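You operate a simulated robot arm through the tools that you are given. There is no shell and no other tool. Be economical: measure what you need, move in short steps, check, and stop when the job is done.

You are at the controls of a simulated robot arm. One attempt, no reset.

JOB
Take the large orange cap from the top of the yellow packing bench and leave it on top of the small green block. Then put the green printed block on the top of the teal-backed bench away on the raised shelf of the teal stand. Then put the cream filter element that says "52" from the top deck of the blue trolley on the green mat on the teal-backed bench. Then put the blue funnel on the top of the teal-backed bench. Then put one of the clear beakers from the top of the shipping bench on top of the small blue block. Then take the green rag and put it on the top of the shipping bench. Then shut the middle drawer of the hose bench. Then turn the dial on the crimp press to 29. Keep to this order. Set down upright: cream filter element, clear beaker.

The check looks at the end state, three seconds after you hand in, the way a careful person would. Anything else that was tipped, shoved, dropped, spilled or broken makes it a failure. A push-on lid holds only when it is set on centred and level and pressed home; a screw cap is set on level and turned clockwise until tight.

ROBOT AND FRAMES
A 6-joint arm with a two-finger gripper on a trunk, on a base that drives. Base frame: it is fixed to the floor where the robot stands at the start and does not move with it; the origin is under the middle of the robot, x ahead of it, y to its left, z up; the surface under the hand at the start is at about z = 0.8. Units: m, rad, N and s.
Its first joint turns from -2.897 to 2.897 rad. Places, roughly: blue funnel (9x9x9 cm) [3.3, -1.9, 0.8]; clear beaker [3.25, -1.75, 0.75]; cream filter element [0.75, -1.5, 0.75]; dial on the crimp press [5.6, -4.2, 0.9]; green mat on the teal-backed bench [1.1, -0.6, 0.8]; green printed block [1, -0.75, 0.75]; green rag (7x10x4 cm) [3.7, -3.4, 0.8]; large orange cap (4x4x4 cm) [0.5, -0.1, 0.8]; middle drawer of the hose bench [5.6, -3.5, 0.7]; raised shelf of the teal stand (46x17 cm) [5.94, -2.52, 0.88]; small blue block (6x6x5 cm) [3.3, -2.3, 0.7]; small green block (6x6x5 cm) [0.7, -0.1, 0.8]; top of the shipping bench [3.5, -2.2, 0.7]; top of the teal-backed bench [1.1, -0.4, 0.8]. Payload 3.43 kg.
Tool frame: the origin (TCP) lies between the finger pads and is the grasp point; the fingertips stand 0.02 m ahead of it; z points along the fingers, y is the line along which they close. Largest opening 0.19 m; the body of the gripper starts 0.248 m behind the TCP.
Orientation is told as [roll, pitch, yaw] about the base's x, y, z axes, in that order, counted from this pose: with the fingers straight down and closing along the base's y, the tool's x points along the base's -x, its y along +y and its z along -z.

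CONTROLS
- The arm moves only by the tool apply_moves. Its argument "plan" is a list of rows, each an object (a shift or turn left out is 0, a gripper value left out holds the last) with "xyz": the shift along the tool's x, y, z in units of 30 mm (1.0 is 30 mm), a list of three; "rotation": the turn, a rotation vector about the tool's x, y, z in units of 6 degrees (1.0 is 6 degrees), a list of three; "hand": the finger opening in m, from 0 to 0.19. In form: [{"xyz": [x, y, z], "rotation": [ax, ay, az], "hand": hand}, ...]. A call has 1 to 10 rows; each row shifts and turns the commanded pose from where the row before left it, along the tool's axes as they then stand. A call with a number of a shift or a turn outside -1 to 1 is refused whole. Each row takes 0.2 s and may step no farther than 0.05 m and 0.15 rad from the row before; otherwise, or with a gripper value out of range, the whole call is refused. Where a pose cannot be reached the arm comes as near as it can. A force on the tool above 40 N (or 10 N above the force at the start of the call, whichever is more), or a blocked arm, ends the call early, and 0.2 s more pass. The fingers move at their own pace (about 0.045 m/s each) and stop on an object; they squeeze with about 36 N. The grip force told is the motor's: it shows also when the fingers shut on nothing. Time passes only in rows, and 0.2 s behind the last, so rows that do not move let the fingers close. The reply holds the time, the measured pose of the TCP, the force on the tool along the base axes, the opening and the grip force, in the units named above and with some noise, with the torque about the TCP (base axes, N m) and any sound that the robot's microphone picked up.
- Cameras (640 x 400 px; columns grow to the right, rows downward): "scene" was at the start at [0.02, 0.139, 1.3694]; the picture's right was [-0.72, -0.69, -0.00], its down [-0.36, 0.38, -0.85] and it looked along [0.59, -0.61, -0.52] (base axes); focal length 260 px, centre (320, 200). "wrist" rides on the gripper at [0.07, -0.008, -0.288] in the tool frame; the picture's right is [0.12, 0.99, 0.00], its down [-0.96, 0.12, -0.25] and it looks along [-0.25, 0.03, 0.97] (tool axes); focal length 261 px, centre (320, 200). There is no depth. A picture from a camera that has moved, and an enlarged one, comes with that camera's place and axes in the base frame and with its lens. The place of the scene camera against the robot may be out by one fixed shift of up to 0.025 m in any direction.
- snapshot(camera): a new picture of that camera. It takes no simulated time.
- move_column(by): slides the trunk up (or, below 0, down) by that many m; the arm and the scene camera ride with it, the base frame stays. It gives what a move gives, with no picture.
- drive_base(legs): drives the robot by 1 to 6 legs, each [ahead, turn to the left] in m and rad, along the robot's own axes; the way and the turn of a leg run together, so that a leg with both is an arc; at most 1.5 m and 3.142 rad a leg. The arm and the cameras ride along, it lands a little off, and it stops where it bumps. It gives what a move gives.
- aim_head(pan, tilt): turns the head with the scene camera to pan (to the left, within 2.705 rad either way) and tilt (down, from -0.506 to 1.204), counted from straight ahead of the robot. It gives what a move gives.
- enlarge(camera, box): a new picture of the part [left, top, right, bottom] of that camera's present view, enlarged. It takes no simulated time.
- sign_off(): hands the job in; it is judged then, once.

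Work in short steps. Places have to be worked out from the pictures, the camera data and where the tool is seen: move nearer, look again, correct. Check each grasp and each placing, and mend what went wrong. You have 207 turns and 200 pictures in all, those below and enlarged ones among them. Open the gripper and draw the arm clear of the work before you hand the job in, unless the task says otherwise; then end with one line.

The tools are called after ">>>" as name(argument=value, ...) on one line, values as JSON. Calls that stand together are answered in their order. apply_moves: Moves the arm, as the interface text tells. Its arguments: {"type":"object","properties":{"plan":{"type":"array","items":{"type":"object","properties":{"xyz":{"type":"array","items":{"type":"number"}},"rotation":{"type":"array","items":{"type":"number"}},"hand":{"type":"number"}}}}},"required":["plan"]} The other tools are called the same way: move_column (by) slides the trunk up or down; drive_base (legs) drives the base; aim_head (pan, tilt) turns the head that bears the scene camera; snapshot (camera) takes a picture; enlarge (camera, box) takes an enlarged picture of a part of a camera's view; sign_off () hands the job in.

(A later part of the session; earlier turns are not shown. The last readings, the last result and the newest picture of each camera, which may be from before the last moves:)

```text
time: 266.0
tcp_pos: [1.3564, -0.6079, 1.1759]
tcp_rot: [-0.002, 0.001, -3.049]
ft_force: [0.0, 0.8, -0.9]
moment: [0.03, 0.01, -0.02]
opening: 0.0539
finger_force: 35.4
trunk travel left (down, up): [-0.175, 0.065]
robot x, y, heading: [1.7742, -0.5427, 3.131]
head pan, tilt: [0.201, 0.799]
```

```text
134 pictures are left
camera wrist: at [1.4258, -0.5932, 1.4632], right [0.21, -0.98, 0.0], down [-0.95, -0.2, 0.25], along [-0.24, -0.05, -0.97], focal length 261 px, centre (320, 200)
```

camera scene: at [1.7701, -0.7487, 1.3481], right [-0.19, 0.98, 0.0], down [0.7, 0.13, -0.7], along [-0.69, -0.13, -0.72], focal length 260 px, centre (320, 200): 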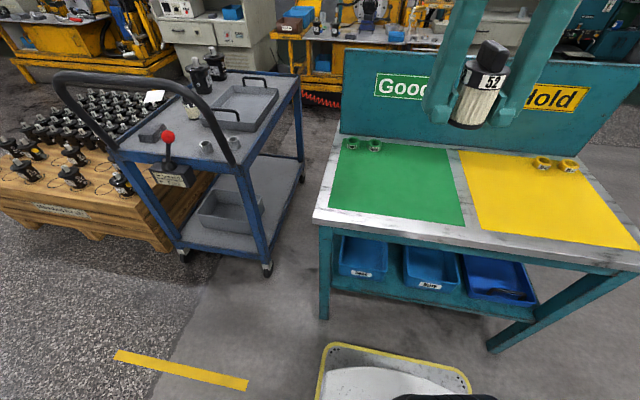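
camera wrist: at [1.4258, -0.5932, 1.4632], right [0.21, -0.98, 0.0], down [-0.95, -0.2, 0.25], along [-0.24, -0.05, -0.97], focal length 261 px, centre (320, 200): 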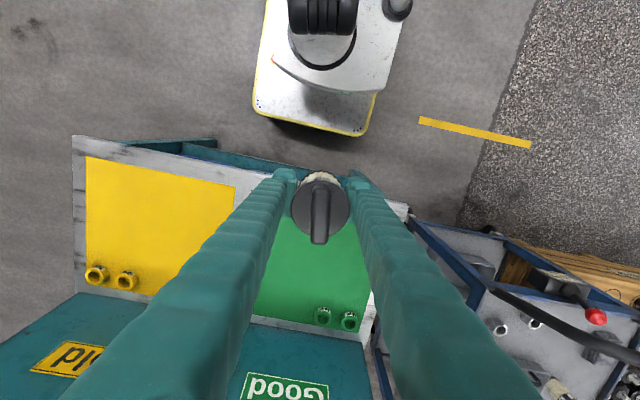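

I carry the element over the mat centre, about [1.10,-0.66], and lower to 0.95.

>>> apply_moves(plan=[{"xyz": [-0.96, 0.1, 0]}, {"xyz": [-0.96, 0.1, 0]}, {"xyz": [-0.96, 0.1, 0.2]}, {"xyz": [-0.96, 0.1, 0.8]}, {"xyz": [-0.96, 0.1, 1]}, {"xyz": [-0.96, 0.1, 1]}, {"xyz": [-0.96, 0.1, 1]}, {"xyz": [-0.96, 0.1, 1]}, {"xyz": [-0.96, 0.1, 1]}, {"xyz": [0, 0, 1]}])

>>> apply_moves(plan=[{"xyz": [0, 0, 1]}, {"xyz": [0, 0, 0.8]}, {"xyz": [0, 0, 0.8]}, {"xyz": [0, 0, 0.4]}, {}])

>>> enlarge(camera="scene", box=[300, 80, 480, 240])

>>> snapshot(camera="wrist")

```text
time: 268.2
tcp_pos: [1.1009, -0.6583, 0.9646]
tcp_rot: [-0.001, 0.0, -3.048]
ft_force: [0.4, 0.2, -1.6]
moment: [-0.01, 0.04, 0.01]
opening: 0.0537
finger_force: 36.2
trunk travel left (down, up): [-0.175, 0.065]
robot x, y, heading: [1.7764, -0.541, 3.127]
head pan, tilt: [0.201, 0.799]
```

```text
time: 269.4
tcp_pos: [1.1006, -0.6601, 0.8756]
tcp_rot: [0.0, 0.004, -3.05]
ft_force: [0.0, -0.2, -1.4]
moment: [0.01, 0.01, 0.0]
opening: 0.0537
finger_force: 36.6
trunk travel left (down, up): [-0.175, 0.065]
robot x, y, heading: [1.7794, -0.5416, 3.128]
head pan, tilt: [0.201, 0.799]
```

```text
2.50 times, centred on (390, 160) of scene
camera zoom: at [1.77, -0.7487, 1.348], right [-0.19, 0.98, 0.0], down [0.7, 0.13, -0.7], along [-0.68, -0.13, -0.72], focal length 649 px, centre (145, 300)
```

zoom: 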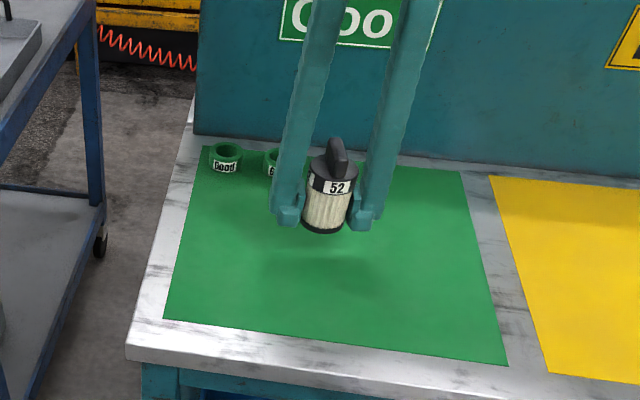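

```text
132 pictures are left
camera wrist: at [1.1705, -0.6443, 1.1626], right [0.21, -0.98, 0.0], down [-0.95, -0.2, 0.25], along [-0.24, -0.05, -0.97], focal length 261 px, centre (320, 200)
```

wrist: 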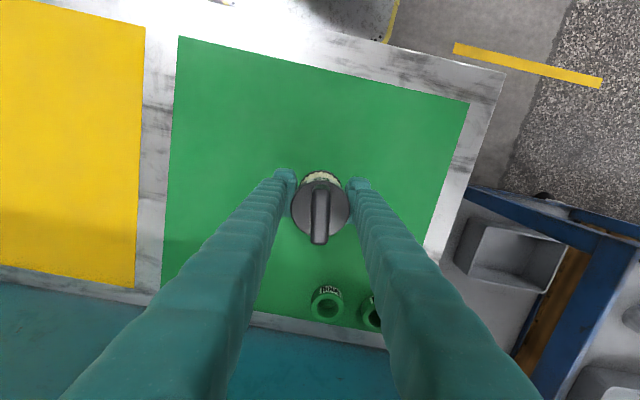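

Over the mat. Lower to near contact, then in 3 mm steps.

>>> apply_moves(plan=[{"xyz": [0, 0, 0.6]}, {"xyz": [0, 0, 0.6]}, {"xyz": [0, 0, 0.2]}, {}])

>>> apply_moves(plan=[{"xyz": [0, 0, 0.1]}, {"xyz": [0, 0, 0.1]}, {}])

>>> apply_moves(plan=[{"xyz": [0, 0, 0.1]}, {}])

```text
time: 270.4
tcp_pos: [1.1019, -0.6599, 0.8314]
tcp_rot: [0.0, 0.002, -3.049]
ft_force: [-0.7, -0.2, -1.7]
moment: [-0.02, 0.02, -0.01]
opening: 0.054
finger_force: 35.6
trunk travel left (down, up): [-0.175, 0.065]
robot x, y, heading: [1.7708, -0.5392, 3.133]
head pan, tilt: [0.201, 0.799]
```

```text
time: 271.2
tcp_pos: [1.1021, -0.6574, 0.827]
tcp_rot: [0.0, 0.002, -3.049]
ft_force: [-0.4, -0.3, -1.1]
moment: [0.0, -0.02, 0.0]
opening: 0.0537
finger_force: 36.0
trunk travel left (down, up): [-0.175, 0.065]
robot x, y, heading: [1.7719, -0.5418, 3.129]
head pan, tilt: [0.201, 0.799]
```

```text
time: 271.8
tcp_pos: [1.1011, -0.6592, 0.8231]
tcp_rot: [0.001, 0.001, -3.049]
ft_force: [0.4, 0.4, -1.7]
moment: [0.03, 0.03, -0.01]
opening: 0.0535
finger_force: 36.0
trunk travel left (down, up): [-0.175, 0.065]
robot x, y, heading: [1.7699, -0.5383, 3.126]
head pan, tilt: [0.201, 0.799]
```

>>> apply_moves(plan=[{"xyz": [0, 0, 0.1]}, {}])

>>> apply_moves(plan=[{"xyz": [0, 0, 0.1]}, {}])

>>> enlarge(camera="scene", box=[350, 120, 430, 200])

```text
time: 272.4
tcp_pos: [1.1004, -0.6585, 0.8194]
tcp_rot: [0.001, 0.002, -3.048]
ft_force: [0.0, -0.2, -1.4]
moment: [-0.02, 0.02, 0.0]
opening: 0.0533
finger_force: 35.5
trunk travel left (down, up): [-0.175, 0.065]
robot x, y, heading: [1.7755, -0.5364, 3.129]
head pan, tilt: [0.201, 0.799]
```

```text
time: 273.0
tcp_pos: [1.1025, -0.6596, 0.8195]
tcp_rot: [0.002, -0.002, -3.05]
ft_force: [1.5, 0.0, 36.9]
moment: [0.17, -0.04, -0.1]
opening: 0.0536
finger_force: 36.3
trunk travel left (down, up): [-0.175, 0.065]
robot x, y, heading: [1.7731, -0.5386, 3.131]
head pan, tilt: [0.201, 0.799]
```

```text
5.00 times, centred on (390, 160) of scene
camera zoom: at [1.7711, -0.7486, 1.3486], right [-0.19, 0.98, 0.0], down [0.7, 0.13, -0.7], along [-0.69, -0.13, -0.72], focal length 1298 px, centre (-30, 400)
```

zoom: 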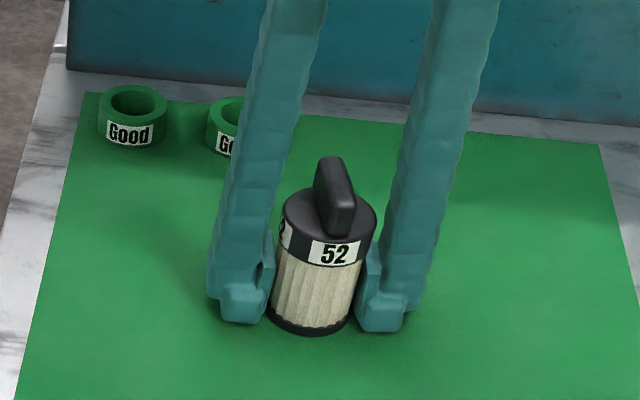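

Set down on the mat, level. Ease off, open slightly, and rise.

>>> apply_moves(plan=[{"xyz": [0, 0, -0.08]}, {"hand": 0.1}, {}, {}, {}, {"xyz": [0, 0, -0.5]}, {"xyz": [0, 0, -1]}, {"xyz": [0, 0, -1]}, {"xyz": [0, 0, -1]}, {"xyz": [0, 0, -1]}])

>>> apply_moves(plan=[{"xyz": [0, 0, -1]}, {"xyz": [0, 0, -1]}, {"xyz": [0, 0, -1]}, {"xyz": [0.3, 0, -1]}, {"xyz": [1, 0, -1]}, {"xyz": [1, -0.4, -1]}, {"xyz": [1, -0.4, -1]}, {"xyz": [1, -0.4, 0]}, {"xyz": [1, -0.4, 0]}, {"xyz": [1, -0.4, 0]}])

>>> enlarge(camera="scene", box=[310, 100, 470, 220])

```text
time: 275.2
tcp_pos: [1.1016, -0.6602, 0.9561]
tcp_rot: [0.0, 0.003, -3.05]
ft_force: [0.3, 0.7, -0.4]
moment: [0.01, -0.08, -0.02]
opening: 0.0998
finger_force: 0.0
trunk travel left (down, up): [-0.175, 0.065]
robot x, y, heading: [1.7723, -0.5409, 3.13]
head pan, tilt: [0.201, 0.799]
```

```text
time: 277.4
tcp_pos: [1.2829, -0.5824, 1.166]
tcp_rot: [0.0, 0.001, -3.048]
ft_force: [-0.8, 0.7, -0.8]
moment: [0.04, -0.16, -0.03]
opening: 0.0998
finger_force: 0.0
trunk travel left (down, up): [-0.175, 0.065]
robot x, y, heading: [1.7742, -0.5417, 3.134]
head pan, tilt: [0.201, 0.799]
```

```text
3.33 times, centred on (390, 160) of scene
camera zoom: at [1.7697, -0.7488, 1.348], right [-0.19, 0.98, 0.0], down [0.7, 0.13, -0.7], along [-0.68, -0.13, -0.72], focal length 865 px, centre (87, 333)
```

zoom: 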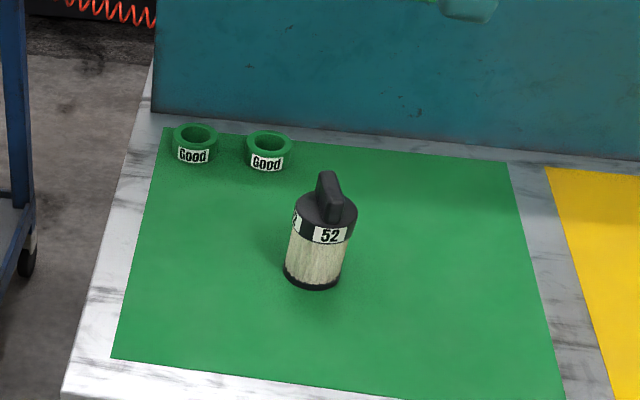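

The "52" element stands upright on the mat. Next I retract, and drive to the west side of the shipping bench.

>>> apply_moves(plan=[{"xyz": [1, 0, 0], "rotation": [0, 0, 0.9]}, {"xyz": [1, -0.3, 0]}, {"xyz": [0.5, -0.3, 0]}])

>>> drive_base(legs=[[-0.3, 0], [0, 1.91], [1.45, 0], [0, 1.243]])

>>> aim_head(pan=-0.1, tilt=0.6)

>>> snapshot(camera="scene")

>>> snapshot(camera="wrist")

```text
time: 278.2
tcp_pos: [1.3582, -0.5622, 1.1654]
tcp_rot: [0.0, 0.001, 3.139]
ft_force: [0.0, 0.2, -1.5]
moment: [0.01, -0.11, 0.0]
opening: 0.0997
finger_force: 0.1
trunk travel left (down, up): [-0.175, 0.065]
robot x, y, heading: [1.7766, -0.5386, 3.13]
head pan, tilt: [0.201, 0.799]
```

```text
time: 295.1
tcp_pos: [2.9644, -1.8982, 1.1661]
tcp_rot: [-0.001, 0.002, 0.001]
ft_force: [-0.2, -0.6, 0.1]
moment: [0.01, -0.02, 0.02]
opening: 0.0998
finger_force: 0.1
trunk travel left (down, up): [-0.175, 0.065]
robot x, y, heading: [2.5493, -1.9212, -0.008]
head pan, tilt: [0.201, 0.799]
```

```text
time: 295.9
tcp_pos: [2.9649, -1.899, 1.1671]
tcp_rot: [0.001, 0.001, 0.0]
ft_force: [-0.2, -1.1, -0.2]
moment: [-0.02, 0.02, -0.01]
opening: 0.1
finger_force: 0.0
trunk travel left (down, up): [-0.175, 0.065]
robot x, y, heading: [2.5523, -1.9225, -0.009]
head pan, tilt: [-0.099, 0.6]
```

```text
129 pictures are left
camera scene: at [2.597, -1.726, 1.3649], right [-0.11, -0.99, 0.0], down [-0.56, 0.06, -0.82], along [0.82, -0.09, -0.57], focal length 260 px, centre (320, 200)
```

scene: 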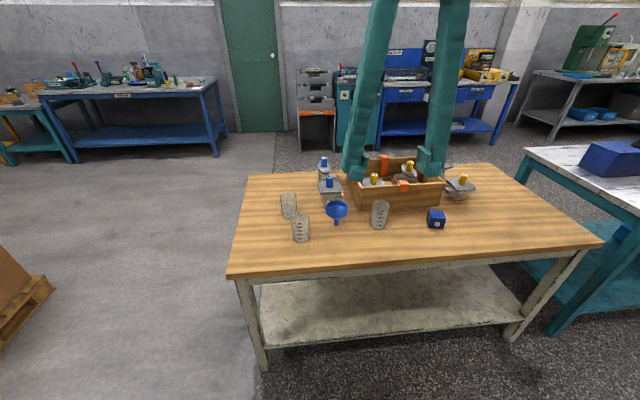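

```text
128 pictures are left
camera wrist: at [2.8949, -1.9066, 1.4542], right [-0.12, 0.99, 0.0], down [0.96, 0.12, 0.25], along [0.24, 0.03, -0.97], focal length 261 px, centre (320, 200)
```

wrist: 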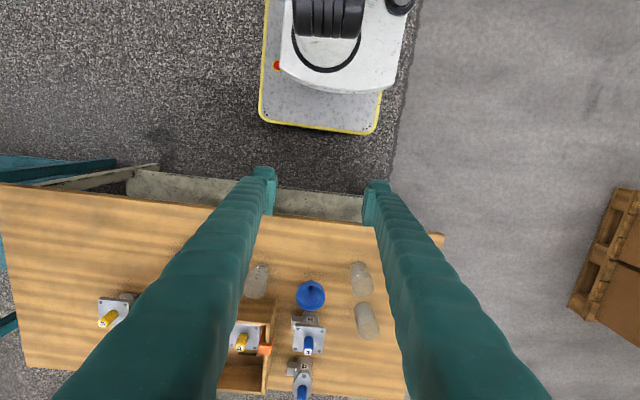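

>>> enlarge(camera="scene", box=[260, 140, 480, 270])

>>> enlarge(camera="wrist", box=[230, 230, 400, 400])

```text
2.91 times, centred on (370, 205) of scene
camera zoom: at [2.597, -1.726, 1.3649], right [-0.11, -0.99, 0.0], down [-0.56, 0.06, -0.82], along [0.82, -0.09, -0.57], focal length 755 px, centre (174, 186)
```

zoom: 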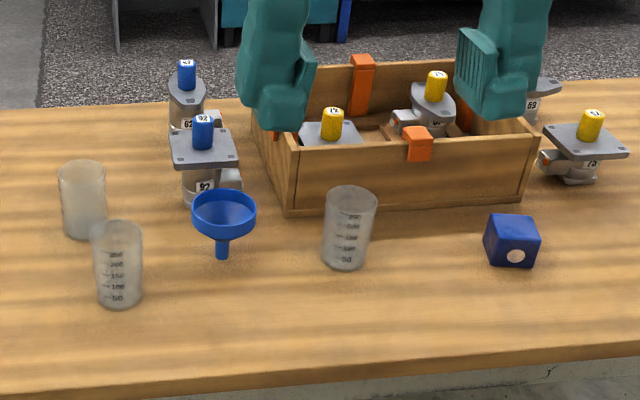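

```text
2.35 times, centred on (315, 315) of wrist
camera zoom: at [2.8949, -1.9066, 1.4542], right [-0.12, 0.99, 0.0], down [0.96, 0.12, 0.25], along [0.24, 0.03, -0.97], focal length 613 px, centre (332, -71)
```

zoom: 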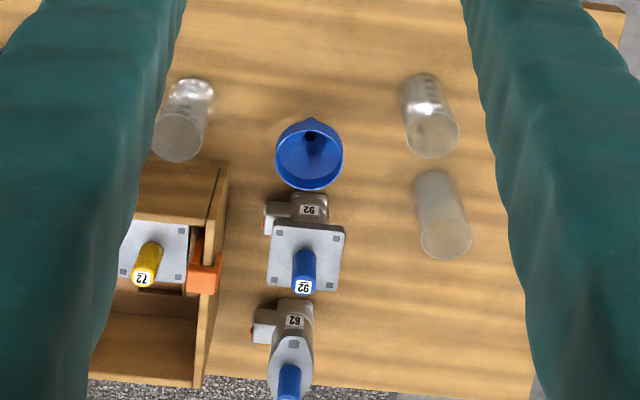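

Funnel rim centre triangulates to [3.333,-1.879,0.81]. I go above it with the hand at 0.13 and check.

>>> apply_moves(plan=[{"xyz": [-1, 0, 0], "hand": 0.13}, {"xyz": [-1, 0, 0]}, {"xyz": [-1, 0, 0]}, {"xyz": [-1, 0, 0]}, {"xyz": [-1, 0.1, 0]}, {"xyz": [-1, 0.1, 0]}, {"xyz": [-1, 0.1, 0]}, {"xyz": [-1, 0.1, 0]}, {"xyz": [-1, 0.1, 0]}, {"xyz": [-1, 0.1, 0]}])

>>> apply_moves(plan=[{"xyz": [-1, 0, 0.5]}, {"xyz": [-1, 0, 1]}, {"xyz": [-0.3, 0, 1]}, {"xyz": [0, 0, 1]}, {"xyz": [0, 0, 1]}, {"xyz": [0, 0, 1]}, {}])

>>> snapshot(camera="wrist")

>>> enlarge(camera="scene", box=[260, 140, 480, 270])

```text
time: 298.1
tcp_pos: [3.2648, -1.8803, 1.1663]
tcp_rot: [-0.002, -0.001, 0.0]
ft_force: [0.4, -0.7, 0.9]
moment: [0.01, -0.17, -0.04]
opening: 0.1299
finger_force: 0.2
trunk travel left (down, up): [-0.175, 0.065]
robot x, y, heading: [2.5484, -1.9237, -0.009]
head pan, tilt: [-0.099, 0.6]
```

```text
time: 299.7
tcp_pos: [3.3341, -1.8803, 1.001]
tcp_rot: [-0.001, 0.002, 0.0]
ft_force: [0.0, -0.5, 0.7]
moment: [0.01, -0.02, -0.01]
opening: 0.1301
finger_force: 0.1
trunk travel left (down, up): [-0.175, 0.065]
robot x, y, heading: [2.5514, -1.92, -0.015]
head pan, tilt: [-0.099, 0.6]
```

```text
125 pictures are left
camera wrist: at [3.2641, -1.8891, 1.2889], right [-0.12, 0.99, 0.0], down [0.96, 0.12, 0.25], along [0.24, 0.03, -0.97], focal length 261 px, centre (320, 200)
```

wrist: 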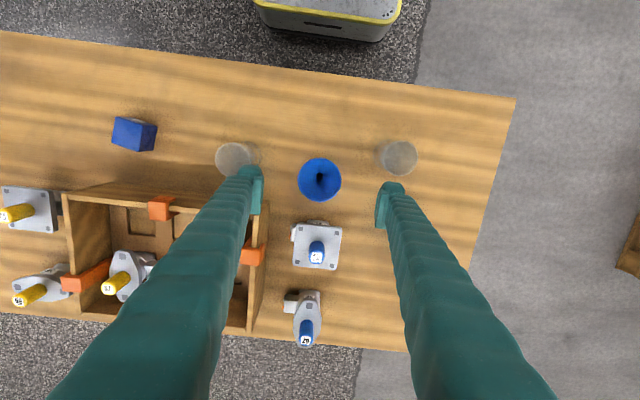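

```text
2.91 times, centred on (370, 205) of scene
camera zoom: at [2.5972, -1.726, 1.3649], right [-0.11, -0.99, 0.0], down [-0.56, 0.06, -0.82], along [0.82, -0.09, -0.57], focal length 755 px, centre (174, 186)
```

zoom: 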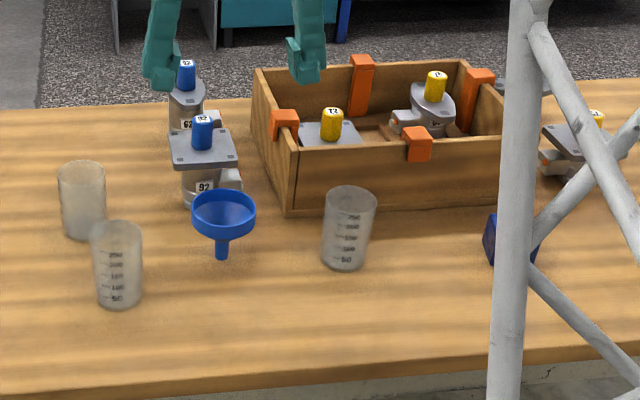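

Aligned. Descend to z≈0.803 around the rim and close gently.

>>> apply_moves(plan=[{"xyz": [-0.15, 0, 1], "hand": 0.12}, {"xyz": [0, 0, 1]}, {"xyz": [0, 0, 1]}, {"xyz": [0, 0, 1]}, {"xyz": [0, 0, 1]}, {}])

>>> snapshot(camera="wrist")

>>> enlarge(camera="scene", box=[260, 140, 400, 260])

```text
time: 301.1
tcp_pos: [3.3375, -1.8802, 0.8491]
tcp_rot: [0.0, 0.002, 0.0]
ft_force: [-0.5, 0.4, -0.1]
moment: [0.0, 0.0, 0.0]
opening: 0.1201
finger_force: 0.0
trunk travel left (down, up): [-0.175, 0.065]
robot x, y, heading: [2.5466, -1.922, -0.008]
head pan, tilt: [-0.099, 0.6]
```

```text
123 pictures are left
camera wrist: at [3.2678, -1.8884, 1.1384], right [-0.12, 0.99, 0.0], down [0.96, 0.12, 0.25], along [0.24, 0.03, -0.97], focal length 261 px, centre (320, 200)
```

wrist: 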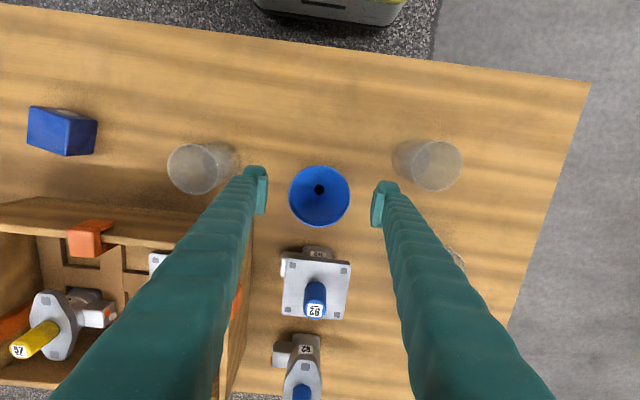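

```text
3.33 times, centred on (330, 200) of scene
camera zoom: at [2.5971, -1.726, 1.3649], right [-0.11, -0.99, 0.0], down [-0.56, 0.06, -0.82], along [0.82, -0.09, -0.57], focal length 865 px, centre (287, 200)
```

zoom: 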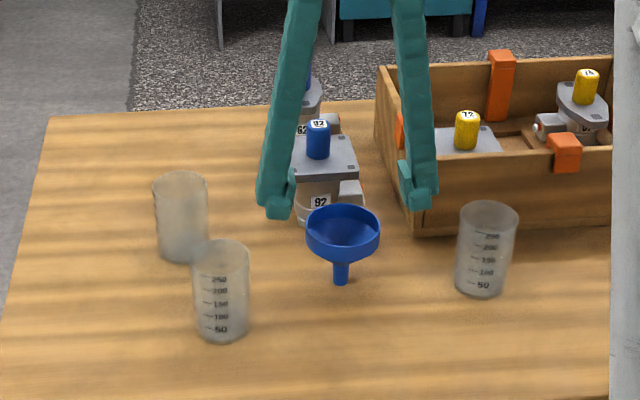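

>>> apply_moves(plan=[{"xyz": [-0.15, 0, 0.8]}, {"xyz": [0, 0, 0.8]}, {"hand": 0.07}, {}, {}, {}])

>>> enlarge(camera="scene", box=[260, 140, 400, 260])

>>> enlarge(camera="wrist", box=[230, 120, 410, 260])

```text
time: 302.5
tcp_pos: [3.3423, -1.8797, 0.8024]
tcp_rot: [-0.001, 0.002, -0.001]
ft_force: [-0.2, -0.1, -0.1]
moment: [0.0, -0.01, 0.0]
opening: 0.0816
finger_force: 35.9
trunk travel left (down, up): [-0.175, 0.065]
robot x, y, heading: [2.5516, -1.9221, -0.015]
head pan, tilt: [-0.099, 0.6]
```

```text
3.33 times, centred on (330, 200) of scene
camera zoom: at [2.5972, -1.726, 1.3649], right [-0.11, -0.99, 0.0], down [-0.56, 0.06, -0.83], along [0.82, -0.09, -0.56], focal length 865 px, centre (287, 200)
```

zoom: 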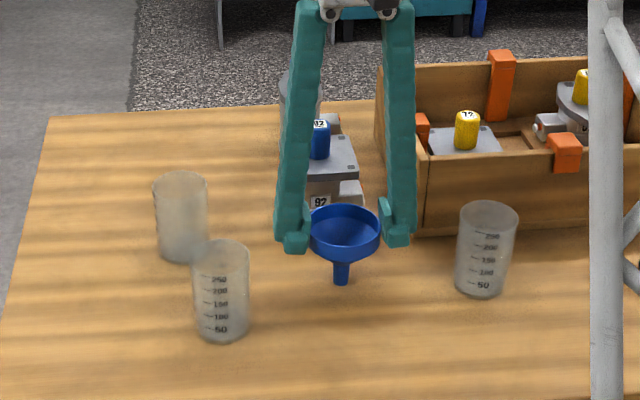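

```text
2.86 times, centred on (320, 190) of wrist
camera zoom: at [3.272, -1.8885, 1.0907], right [-0.12, 0.99, 0.0], down [0.96, 0.12, 0.25], along [0.24, 0.03, -0.97], focal length 745 px, centre (320, 229)
```

zoom: 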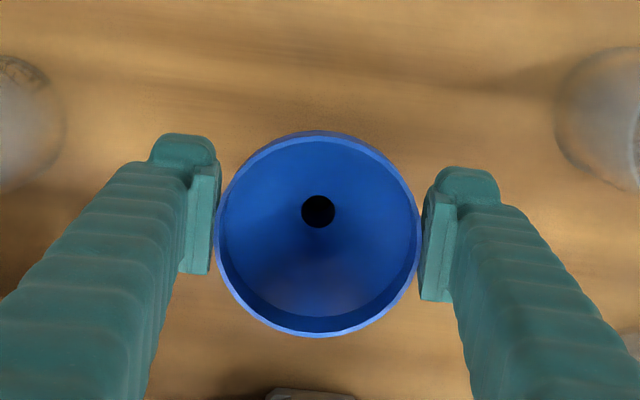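

Gripped by the rim at 0.082. Lift straight up and check.

>>> apply_moves(plan=[{"xyz": [0, 0, -0.3]}, {"xyz": [0, 0, -0.7]}, {"xyz": [0, 0, -1]}, {"xyz": [0, 0, -1]}, {"xyz": [0, 0, -1]}, {"xyz": [0, 0, -1]}, {"xyz": [0, 0, -1]}, {"xyz": [0, 0, -1]}, {"xyz": [0, 0, -1]}, {"xyz": [0, 0, -1]}])

>>> enlarge(camera="scene", box=[220, 40, 440, 260])

```text
time: 304.7
tcp_pos: [3.3433, -1.8793, 1.0739]
tcp_rot: [-0.001, 0.002, -0.003]
ft_force: [0.2, -0.4, 0.1]
moment: [0.02, 0.02, -0.02]
opening: 0.0819
finger_force: 35.7
trunk travel left (down, up): [-0.175, 0.065]
robot x, y, heading: [2.5484, -1.9203, -0.011]
head pan, tilt: [-0.099, 0.6]
```

```text
1.82 times, centred on (330, 150) of scene
camera zoom: at [2.5972, -1.726, 1.3649], right [-0.11, -0.99, 0.0], down [-0.56, 0.06, -0.82], along [0.82, -0.09, -0.57], focal length 472 px, centre (302, 291)
```

zoom: 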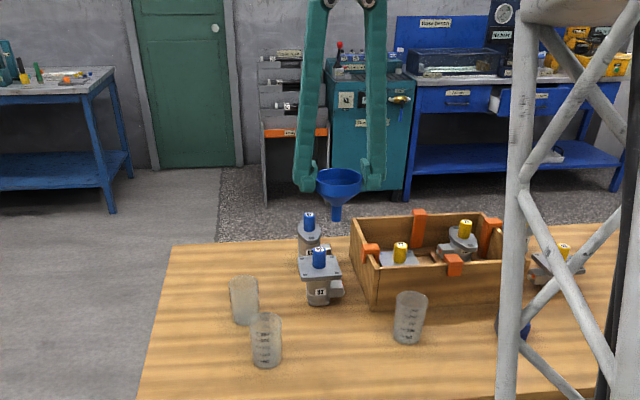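

Funnel held upright. Retract, then drive back to the teal-backed bench the reverse way.

>>> apply_moves(plan=[{"xyz": [0, 0, -1]}, {"xyz": [0, 0, -1]}, {"xyz": [0.5, 0, -1]}, {"xyz": [1, 0, 0]}, {"xyz": [1, 0, 0]}, {"xyz": [1, 0, 0]}, {"xyz": [1, 0, 0]}, {"xyz": [1, 0, 0]}, {"xyz": [1, 0, 0]}, {"xyz": [1, -0.2, 0]}])

>>> apply_moves(plan=[{"xyz": [1, -0.2, 0]}, {"xyz": [1, -0.2, 0]}, {"xyz": [1, -0.2, 0]}, {"xyz": [1, -0.2, 0]}, {}])

>>> drive_base(legs=[[0, -1.235], [-1.45, 0], [0, -1.91], [0.28, 0]])

>>> aim_head(pan=0.2, tilt=0.8)

>>> snapshot(camera="scene")

>>> snapshot(camera="wrist")

```text
time: 306.9
tcp_pos: [3.118, -1.8864, 1.1626]
tcp_rot: [0.0, 0.005, 0.0]
ft_force: [0.6, 0.9, -0.3]
moment: [-0.06, 0.19, 0.0]
opening: 0.0815
finger_force: 35.6
trunk travel left (down, up): [-0.175, 0.065]
robot x, y, heading: [2.5513, -1.9192, -0.013]
head pan, tilt: [-0.099, 0.6]
```

```text
time: 308.1
tcp_pos: [2.9977, -1.909, 1.162]
tcp_rot: [-0.001, 0.002, 0.0]
ft_force: [1.0, 0.0, -0.5]
moment: [0.01, -0.03, -0.02]
opening: 0.0817
finger_force: 36.0
trunk travel left (down, up): [-0.175, 0.065]
robot x, y, heading: [2.5491, -1.9207, -0.012]
head pan, tilt: [-0.099, 0.6]
```

```text
time: 324.9
tcp_pos: [1.3524, -0.5618, 1.1631]
tcp_rot: [0.0, 0.002, -3.139]
ft_force: [0.2, 0.5, -1.2]
moment: [-0.02, -0.01, -0.05]
opening: 0.0801
finger_force: 36.2
trunk travel left (down, up): [-0.175, 0.065]
robot x, y, heading: [1.8033, -0.5521, 3.136]
head pan, tilt: [-0.099, 0.6]
```

```text
time: 325.7
tcp_pos: [1.3513, -0.5611, 1.1643]
tcp_rot: [-0.001, 0.001, -3.138]
ft_force: [-1.0, -0.4, -0.1]
moment: [0.04, -0.03, 0.0]
opening: 0.08
finger_force: 36.1
trunk travel left (down, up): [-0.175, 0.065]
robot x, y, heading: [1.8008, -0.5486, 3.139]
head pan, tilt: [0.201, 0.799]
```

```text
118 pictures are left
camera scene: at [1.7985, -0.7588, 1.3481], right [-0.19, 0.98, 0.0], down [0.7, 0.14, -0.7], along [-0.68, -0.13, -0.72], focal length 260 px, centre (320, 200)
```

scene: 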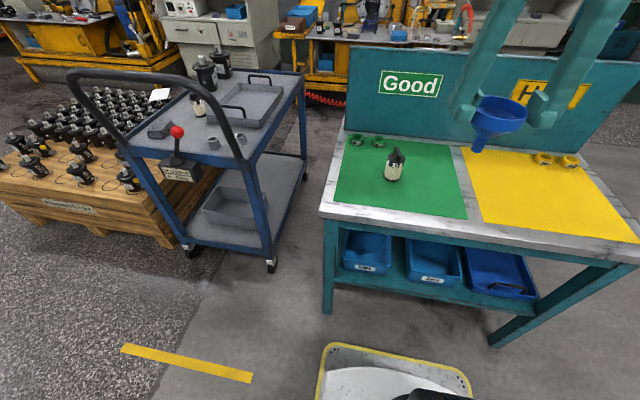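

```text
117 pictures are left
camera wrist: at [1.4229, -0.5529, 1.4509], right [0.12, -0.99, 0.0], down [-0.96, -0.12, 0.25], along [-0.24, -0.03, -0.97], focal length 261 px, centre (320, 200)
```

wrist: 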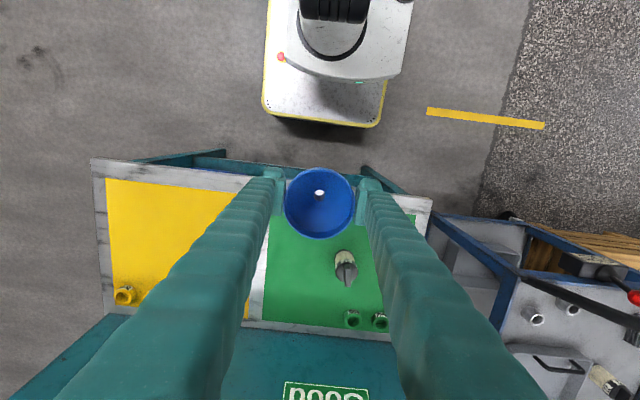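

>>> enlarge(camera="scene", box=[440, 70, 560, 170])

>>> enlarge(camera="wrist", box=[230, 120, 410, 260])

```text
4.00 times, centred on (500, 120) of scene
camera zoom: at [1.7985, -0.7588, 1.3481], right [-0.19, 0.98, 0.0], down [0.7, 0.14, -0.7], along [-0.68, -0.13, -0.72], focal length 1038 px, centre (-400, 520)
```

zoom: 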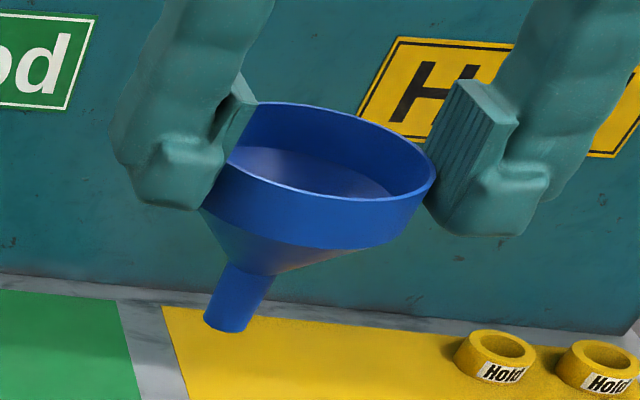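

```text
2.86 times, centred on (320, 190) of wrist
camera zoom: at [1.4229, -0.5529, 1.4509], right [0.12, -0.99, 0.0], down [-0.96, -0.12, 0.25], along [-0.24, -0.03, -0.97], focal length 745 px, centre (320, 229)
```

zoom: 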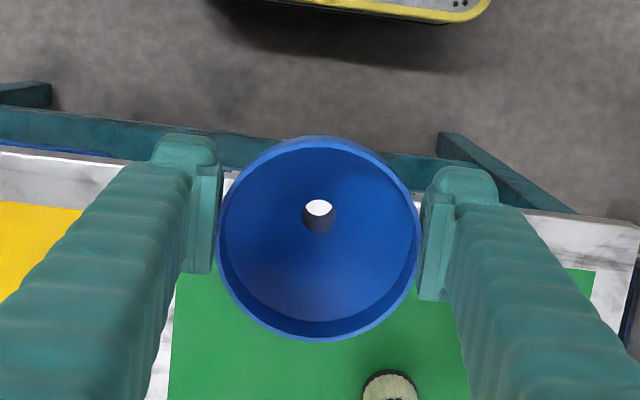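

Funnel is upright within a couple of degrees. I'll stand it on the bare strip between the mats, about [1.13,-0.41].

>>> apply_moves(plan=[{"xyz": [-0.92, -0.61, 0]}, {"xyz": [-0.92, -0.61, 0]}, {"xyz": [-0.92, -0.61, 0]}, {"xyz": [-0.92, -0.61, 0.3]}, {"xyz": [-0.92, -0.61, 0.8]}, {"xyz": [-0.92, -0.61, 1]}, {"xyz": [-0.92, -0.61, 1]}, {"xyz": [-0.92, -0.61, 1]}, {"xyz": [0, 0, 1]}, {}])

>>> snapshot(camera="wrist")

>>> enlarge(camera="scene", box=[360, 80, 580, 240])

```text
time: 327.9
tcp_pos: [1.1336, -0.4166, 1.0089]
tcp_rot: [0.001, 0.004, -3.14]
ft_force: [0.7, -0.1, -0.6]
moment: [-0.02, -0.04, 0.02]
opening: 0.0801
finger_force: 35.5
trunk travel left (down, up): [-0.175, 0.065]
robot x, y, heading: [1.8013, -0.5472, 3.133]
head pan, tilt: [0.201, 0.799]
```

```text
114 pictures are left
camera wrist: at [1.2025, -0.4072, 1.2971], right [0.12, -0.99, 0.0], down [-0.96, -0.12, 0.25], along [-0.24, -0.03, -0.97], focal length 261 px, centre (320, 200)
```

wrist: 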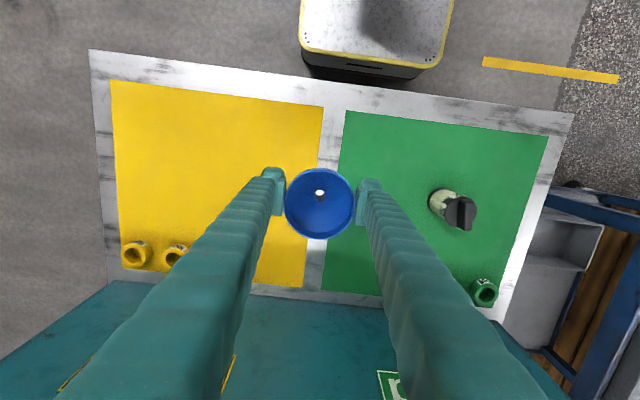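

```text
2.50 times, centred on (470, 160) of scene
camera zoom: at [1.7984, -0.7587, 1.348], right [-0.19, 0.98, 0.0], down [0.7, 0.14, -0.7], along [-0.68, -0.13, -0.72], focal length 649 px, centre (-55, 300)
```

zoom: 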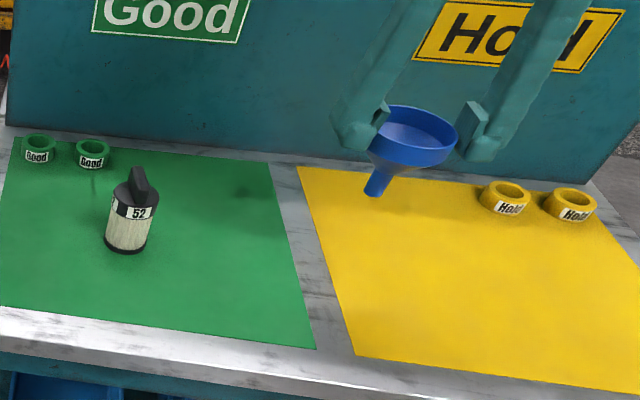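

On line with the strip. Lower toward z≈0.90.

>>> apply_moves(plan=[{"xyz": [0, 0, 1]}, {"xyz": [0, 0, 1]}, {"xyz": [0, 0, 0.8]}, {"xyz": [0, 0, 0.5]}, {}])

>>> enlarge(camera="scene", box=[400, 100, 540, 220])

```text
time: 329.1
tcp_pos: [1.1329, -0.4155, 0.9105]
tcp_rot: [0.002, 0.001, -3.139]
ft_force: [-0.4, 0.7, 0.0]
moment: [-0.02, 0.01, -0.02]
opening: 0.0798
finger_force: 36.2
trunk travel left (down, up): [-0.175, 0.065]
robot x, y, heading: [1.8037, -0.5495, 3.129]
head pan, tilt: [0.201, 0.799]
```

```text
3.33 times, centred on (470, 160) of scene
camera zoom: at [1.7985, -0.7587, 1.348], right [-0.19, 0.98, 0.0], down [0.7, 0.14, -0.7], along [-0.68, -0.13, -0.72], focal length 865 px, centre (-180, 333)
```

zoom: 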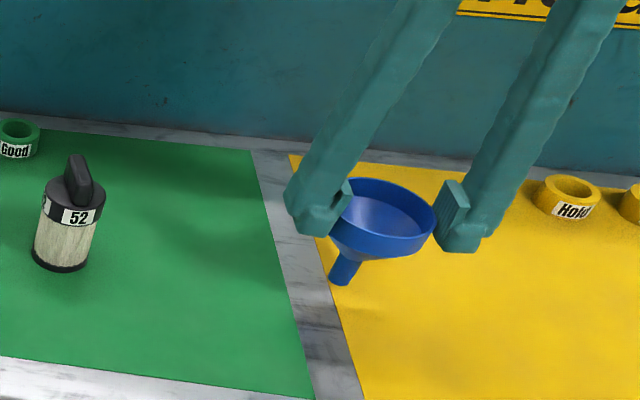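

>>> apply_moves(plan=[{"xyz": [0, 0, 0.3]}, {"xyz": [0, 0, 0.2]}, {"xyz": [0, 0, 0.2]}, {}])

>>> apply_moves(plan=[{"xyz": [0, 0, 0.1]}, {}])

>>> apply_moves(plan=[{"xyz": [0, 0, 0.1]}, {}])

>>> enlarge(camera="scene", box=[420, 120, 530, 220])

```text
time: 330.1
tcp_pos: [1.1312, -0.4162, 0.8894]
tcp_rot: [0.002, 0.001, -3.137]
ft_force: [-0.5, 0.1, -0.1]
moment: [0.02, 0.01, -0.01]
opening: 0.0799
finger_force: 35.7
trunk travel left (down, up): [-0.175, 0.065]
robot x, y, heading: [1.8001, -0.5485, 3.133]
head pan, tilt: [0.201, 0.799]
```

```text
time: 330.7
tcp_pos: [1.1321, -0.4164, 0.8863]
tcp_rot: [0.001, 0.002, -3.138]
ft_force: [1.0, 0.7, -1.1]
moment: [-0.01, -0.04, 0.01]
opening: 0.0796
finger_force: 35.9
trunk travel left (down, up): [-0.175, 0.065]
robot x, y, heading: [1.7996, -0.5518, 3.133]
head pan, tilt: [0.201, 0.799]
```

```text
time: 331.3
tcp_pos: [1.1318, -0.4162, 0.8833]
tcp_rot: [0.0, 0.002, -3.139]
ft_force: [-0.2, -0.3, -0.2]
moment: [0.01, 0.03, 0.0]
opening: 0.0793
finger_force: 36.3
trunk travel left (down, up): [-0.175, 0.065]
robot x, y, heading: [1.8048, -0.552, 3.136]
head pan, tilt: [0.201, 0.799]
```

```text
4.00 times, centred on (475, 170) of scene
camera zoom: at [1.7985, -0.7587, 1.348], right [-0.19, 0.98, 0.0], down [0.7, 0.14, -0.7], along [-0.68, -0.13, -0.72], focal length 1038 px, centre (-300, 320)
```

zoom: 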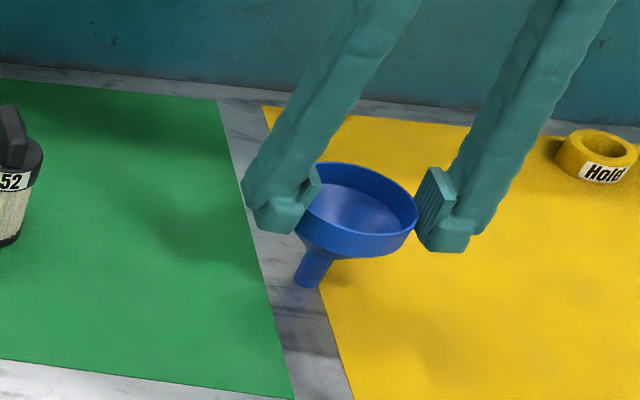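

>>> apply_moves(plan=[{"xyz": [0, 0, 0.1]}, {}])

>>> apply_moves(plan=[{"xyz": [0, 0, 0.1]}, {}])

>>> apply_moves(plan=[{"xyz": [0, 0, 0.1]}, {}])

>>> enlarge(camera="scene", box=[420, 120, 530, 220])

>>> enlarge(camera="wrist", box=[230, 120, 410, 260])

```text
time: 331.9
tcp_pos: [1.1313, -0.4166, 0.8826]
tcp_rot: [0.001, 0.0, -3.137]
ft_force: [2.5, 3.2, 23.0]
moment: [0.27, -0.04, 0.02]
opening: 0.0794
finger_force: 36.0
trunk travel left (down, up): [-0.175, 0.065]
robot x, y, heading: [1.8013, -0.5507, 3.133]
head pan, tilt: [0.201, 0.799]
```

```text
time: 332.5
tcp_pos: [1.1302, -0.4169, 0.8776]
tcp_rot: [0.001, 0.001, -3.14]
ft_force: [0.8, 4.1, 23.5]
moment: [0.37, 0.23, 0.0]
opening: 0.078
finger_force: 35.7
trunk travel left (down, up): [-0.175, 0.065]
robot x, y, heading: [1.8021, -0.5507, 3.136]
head pan, tilt: [0.201, 0.799]
```

```text
time: 333.1
tcp_pos: [1.1314, -0.4163, 0.8751]
tcp_rot: [0.0, -0.001, -3.138]
ft_force: [0.3, -0.1, 25.5]
moment: [0.02, 0.28, 0.02]
opening: 0.0768
finger_force: 36.0
trunk travel left (down, up): [-0.175, 0.065]
robot x, y, heading: [1.7998, -0.5495, 3.128]
head pan, tilt: [0.201, 0.799]
```

```text
4.00 times, centred on (475, 170) of scene
camera zoom: at [1.7993, -0.7589, 1.3481], right [-0.19, 0.98, 0.0], down [0.7, 0.14, -0.7], along [-0.68, -0.13, -0.72], focal length 1038 px, centre (-300, 320)
```

zoom: 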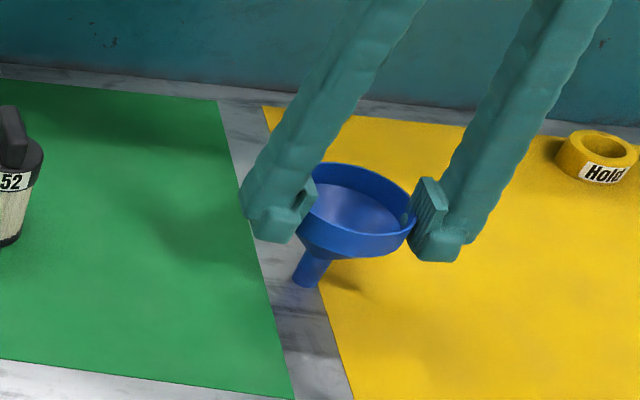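

```text
2.86 times, centred on (320, 190) of wrist
camera zoom: at [1.2023, -0.4078, 1.1629], right [0.12, -0.99, 0.0], down [-0.96, -0.12, 0.25], along [-0.25, -0.03, -0.97], focal length 745 px, centre (320, 229)
```

zoom: 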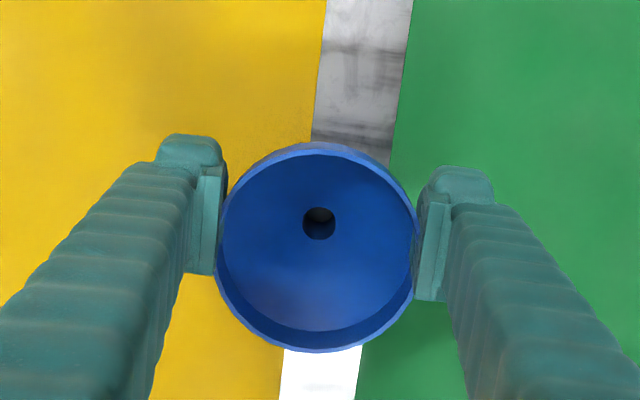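

It's standing on the strip. Release gently without moving.

>>> apply_moves(plan=[{"xyz": [0, 0, -0.08]}, {"hand": 0.09}, {}, {"hand": 0.12}, {}, {}])

>>> enlarge(camera="wrist", box=[230, 120, 410, 260])

>>> enlarge(camera="scene", box=[420, 120, 530, 220])

```text
time: 334.5
tcp_pos: [1.1324, -0.4167, 0.8768]
tcp_rot: [0.0, 0.001, -3.14]
ft_force: [0.6, -0.4, 0.3]
moment: [0.02, -0.01, 0.02]
opening: 0.12
finger_force: 0.1
trunk travel left (down, up): [-0.175, 0.065]
robot x, y, heading: [1.8044, -0.5506, 3.136]
head pan, tilt: [0.201, 0.799]
```

```text
2.86 times, centred on (320, 190) of wrist
camera zoom: at [1.2021, -0.4073, 1.165], right [0.12, -0.99, 0.0], down [-0.96, -0.12, 0.25], along [-0.24, -0.03, -0.97], focal length 745 px, centre (320, 229)
```

zoom: 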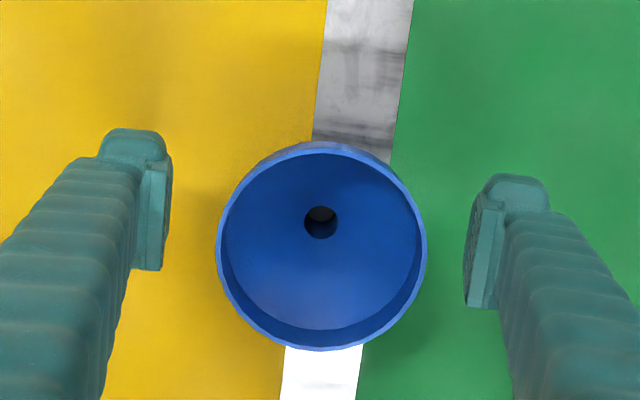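

```text
4.00 times, centred on (475, 170) of scene
camera zoom: at [1.7985, -0.7587, 1.348], right [-0.19, 0.98, 0.0], down [0.7, 0.14, -0.7], along [-0.68, -0.13, -0.72], focal length 1038 px, centre (-300, 320)
```

zoom: 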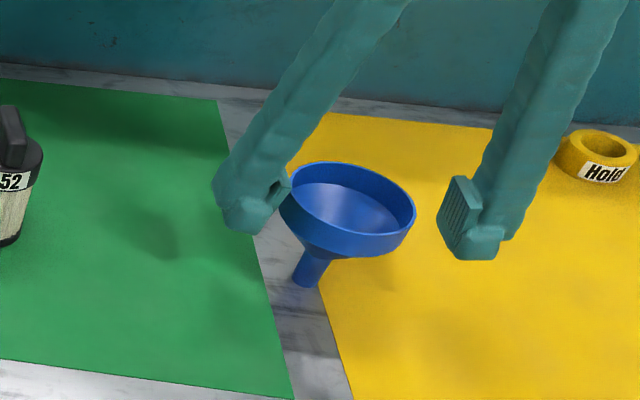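

Standing free. I rise straight up, retract and check it stays standing.

>>> apply_moves(plan=[{"xyz": [0, 0, -1]}, {"xyz": [0, 0, -1]}, {"xyz": [0, 0, -1]}, {"xyz": [0, 0, -1]}, {"xyz": [0, 0, -1]}, {"xyz": [0, 0, -1]}, {"xyz": [0, 0, -1]}, {"xyz": [0, 0, -1]}, {"xyz": [0, 0, -1]}, {"xyz": [0, 0, -0.5]}])

>>> apply_moves(plan=[{"xyz": [1, 0.6, 0]}, {"xyz": [1, 0.6, 0]}, {"xyz": [1, 0.6, 0]}, {"xyz": [1, 0.6, 0]}, {"xyz": [1, 0.6, 0]}, {"xyz": [1, 0.6, 0]}, {"xyz": [1, 0.6, 0]}, {"xyz": [1, 0.3, 0]}])

>>> snapshot(camera="scene")

```text
time: 336.7
tcp_pos: [1.132, -0.4175, 1.1625]
tcp_rot: [-0.002, 0.001, -3.138]
ft_force: [0.4, 0.4, -0.6]
moment: [0.0, -0.01, -0.02]
opening: 0.1199
finger_force: 0.1
trunk travel left (down, up): [-0.175, 0.065]
robot x, y, heading: [1.8022, -0.5454, 3.135]
head pan, tilt: [0.201, 0.799]
```

```text
time: 338.5
tcp_pos: [1.3724, -0.5508, 1.1624]
tcp_rot: [0.001, 0.001, -3.137]
ft_force: [-0.6, -0.5, -0.5]
moment: [-0.03, -0.18, 0.02]
opening: 0.1198
finger_force: 0.1
trunk travel left (down, up): [-0.175, 0.065]
robot x, y, heading: [1.7983, -0.5473, 3.138]
head pan, tilt: [0.201, 0.799]
```

```text
106 pictures are left
camera scene: at [1.7981, -0.7587, 1.3481], right [-0.19, 0.98, 0.0], down [0.7, 0.14, -0.7], along [-0.68, -0.13, -0.72], focal length 260 px, centre (320, 200)
```

scene: 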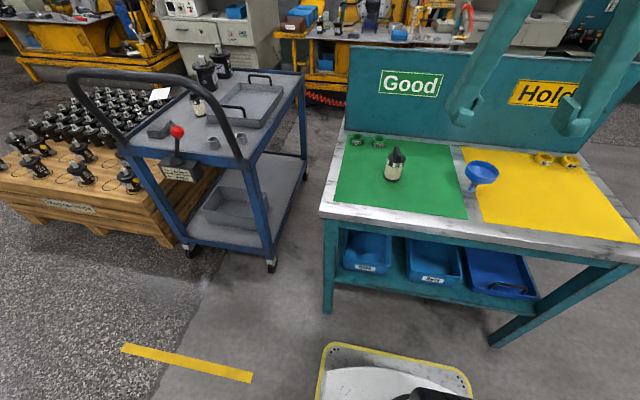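

Funnel stands. Back to the shipping bench.

>>> drive_base(legs=[[-0.28, 0], [0, 1.91], [0.8, 0], [0.8, 0], [0, 1.236]])

>>> aim_head(pan=-0.15, tilt=0.65)

>>> snapshot(camera="scene")

>>> snapshot(camera="wrist")

```text
time: 356.3
tcp_pos: [3.0451, -2.0526, 1.163]
tcp_rot: [0.0, 0.001, 0.016]
ft_force: [-0.7, 0.0, -0.1]
moment: [0.02, -0.01, 0.01]
opening: 0.12
finger_force: 0.0
trunk travel left (down, up): [-0.175, 0.065]
robot x, y, heading: [2.6185, -2.0587, 0.006]
head pan, tilt: [0.201, 0.799]
```

```text
time: 357.1
tcp_pos: [3.0451, -2.0531, 1.1628]
tcp_rot: [0.001, 0.002, 0.015]
ft_force: [-0.2, 0.5, -0.8]
moment: [0.0, -0.02, 0.04]
opening: 0.1201
finger_force: 0.1
trunk travel left (down, up): [-0.175, 0.065]
robot x, y, heading: [2.6173, -2.0573, 0.002]
head pan, tilt: [-0.15, 0.649]
```

```text
105 pictures are left
camera scene: at [2.6593, -1.8671, 1.3606], right [-0.14, -0.99, 0.0], down [-0.6, 0.09, -0.8], along [0.79, -0.11, -0.6], focal length 260 px, centre (320, 200)
```

scene: 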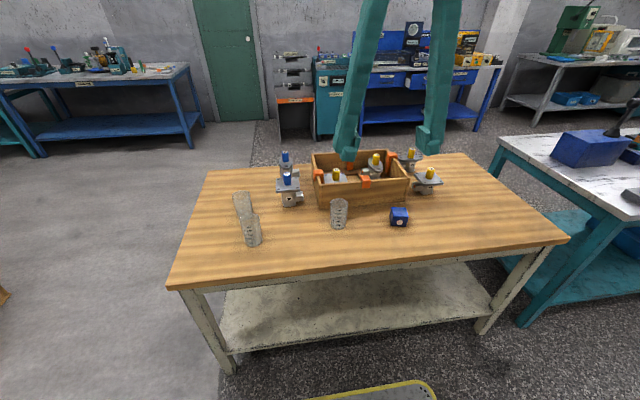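

```text
104 pictures are left
camera wrist: at [2.9755, -2.0622, 1.4505], right [-0.13, 0.99, 0.0], down [0.96, 0.13, 0.25], along [0.24, 0.03, -0.97], focal length 261 px, centre (320, 200)
```

wrist: 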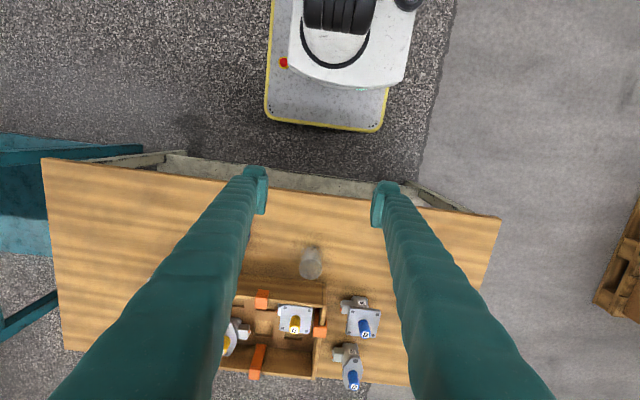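

I move above the nearer beaker (~[3.32,-2.03]) and look.

>>> apply_moves(plan=[{"xyz": [-1, 0.1, 0]}, {"xyz": [-1, 0.1, 0]}, {"xyz": [-1, 0.1, 0]}, {"xyz": [-1, 0.1, 0.3]}, {"xyz": [-1, 0.1, 0.6]}, {"xyz": [-1, 0.1, 1]}, {"xyz": [-1, 0.1, 1]}, {"xyz": [-1, 0.1, 1]}, {"xyz": [0, 0, 0]}])

>>> snapshot(camera="wrist")

>>> enlarge(camera="scene", box=[220, 130, 440, 270])

```text
time: 359.1
tcp_pos: [3.2846, -2.0237, 1.046]
tcp_rot: [0.0, 0.002, 0.016]
ft_force: [0.0, 0.4, -0.1]
moment: [0.0, 0.02, 0.0]
opening: 0.1198
finger_force: 0.2
trunk travel left (down, up): [-0.175, 0.065]
robot x, y, heading: [2.6163, -2.0572, 0.002]
head pan, tilt: [-0.15, 0.649]
```

```text
103 pictures are left
camera wrist: at [3.2148, -2.0329, 1.3336], right [-0.13, 0.99, 0.0], down [0.96, 0.13, 0.25], along [0.24, 0.03, -0.97], focal length 261 px, centre (320, 200)
```

wrist: 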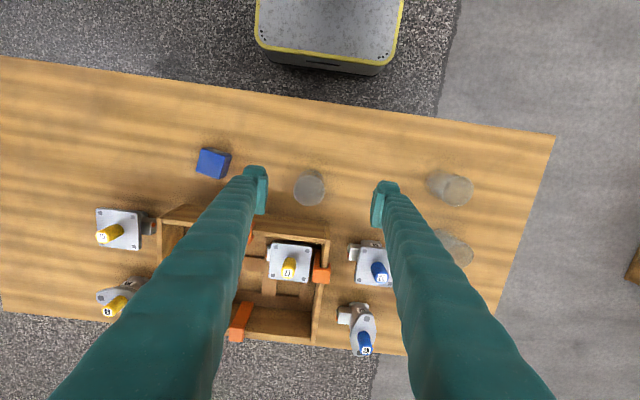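

```text
2.86 times, centred on (330, 200) of scene
camera zoom: at [2.6595, -1.8671, 1.3606], right [-0.14, -0.99, 0.0], down [-0.6, 0.09, -0.8], along [0.79, -0.12, -0.6], focal length 742 px, centre (291, 200)
```

zoom: 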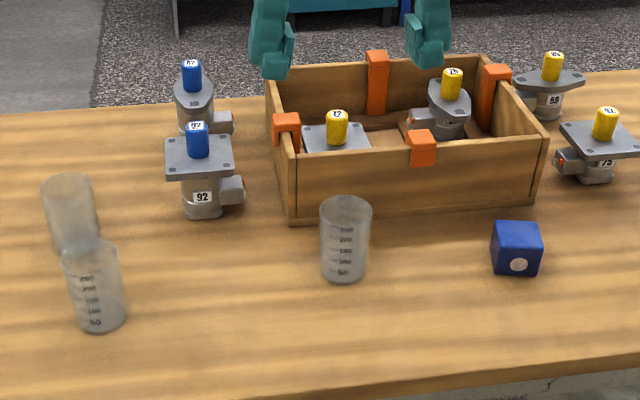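

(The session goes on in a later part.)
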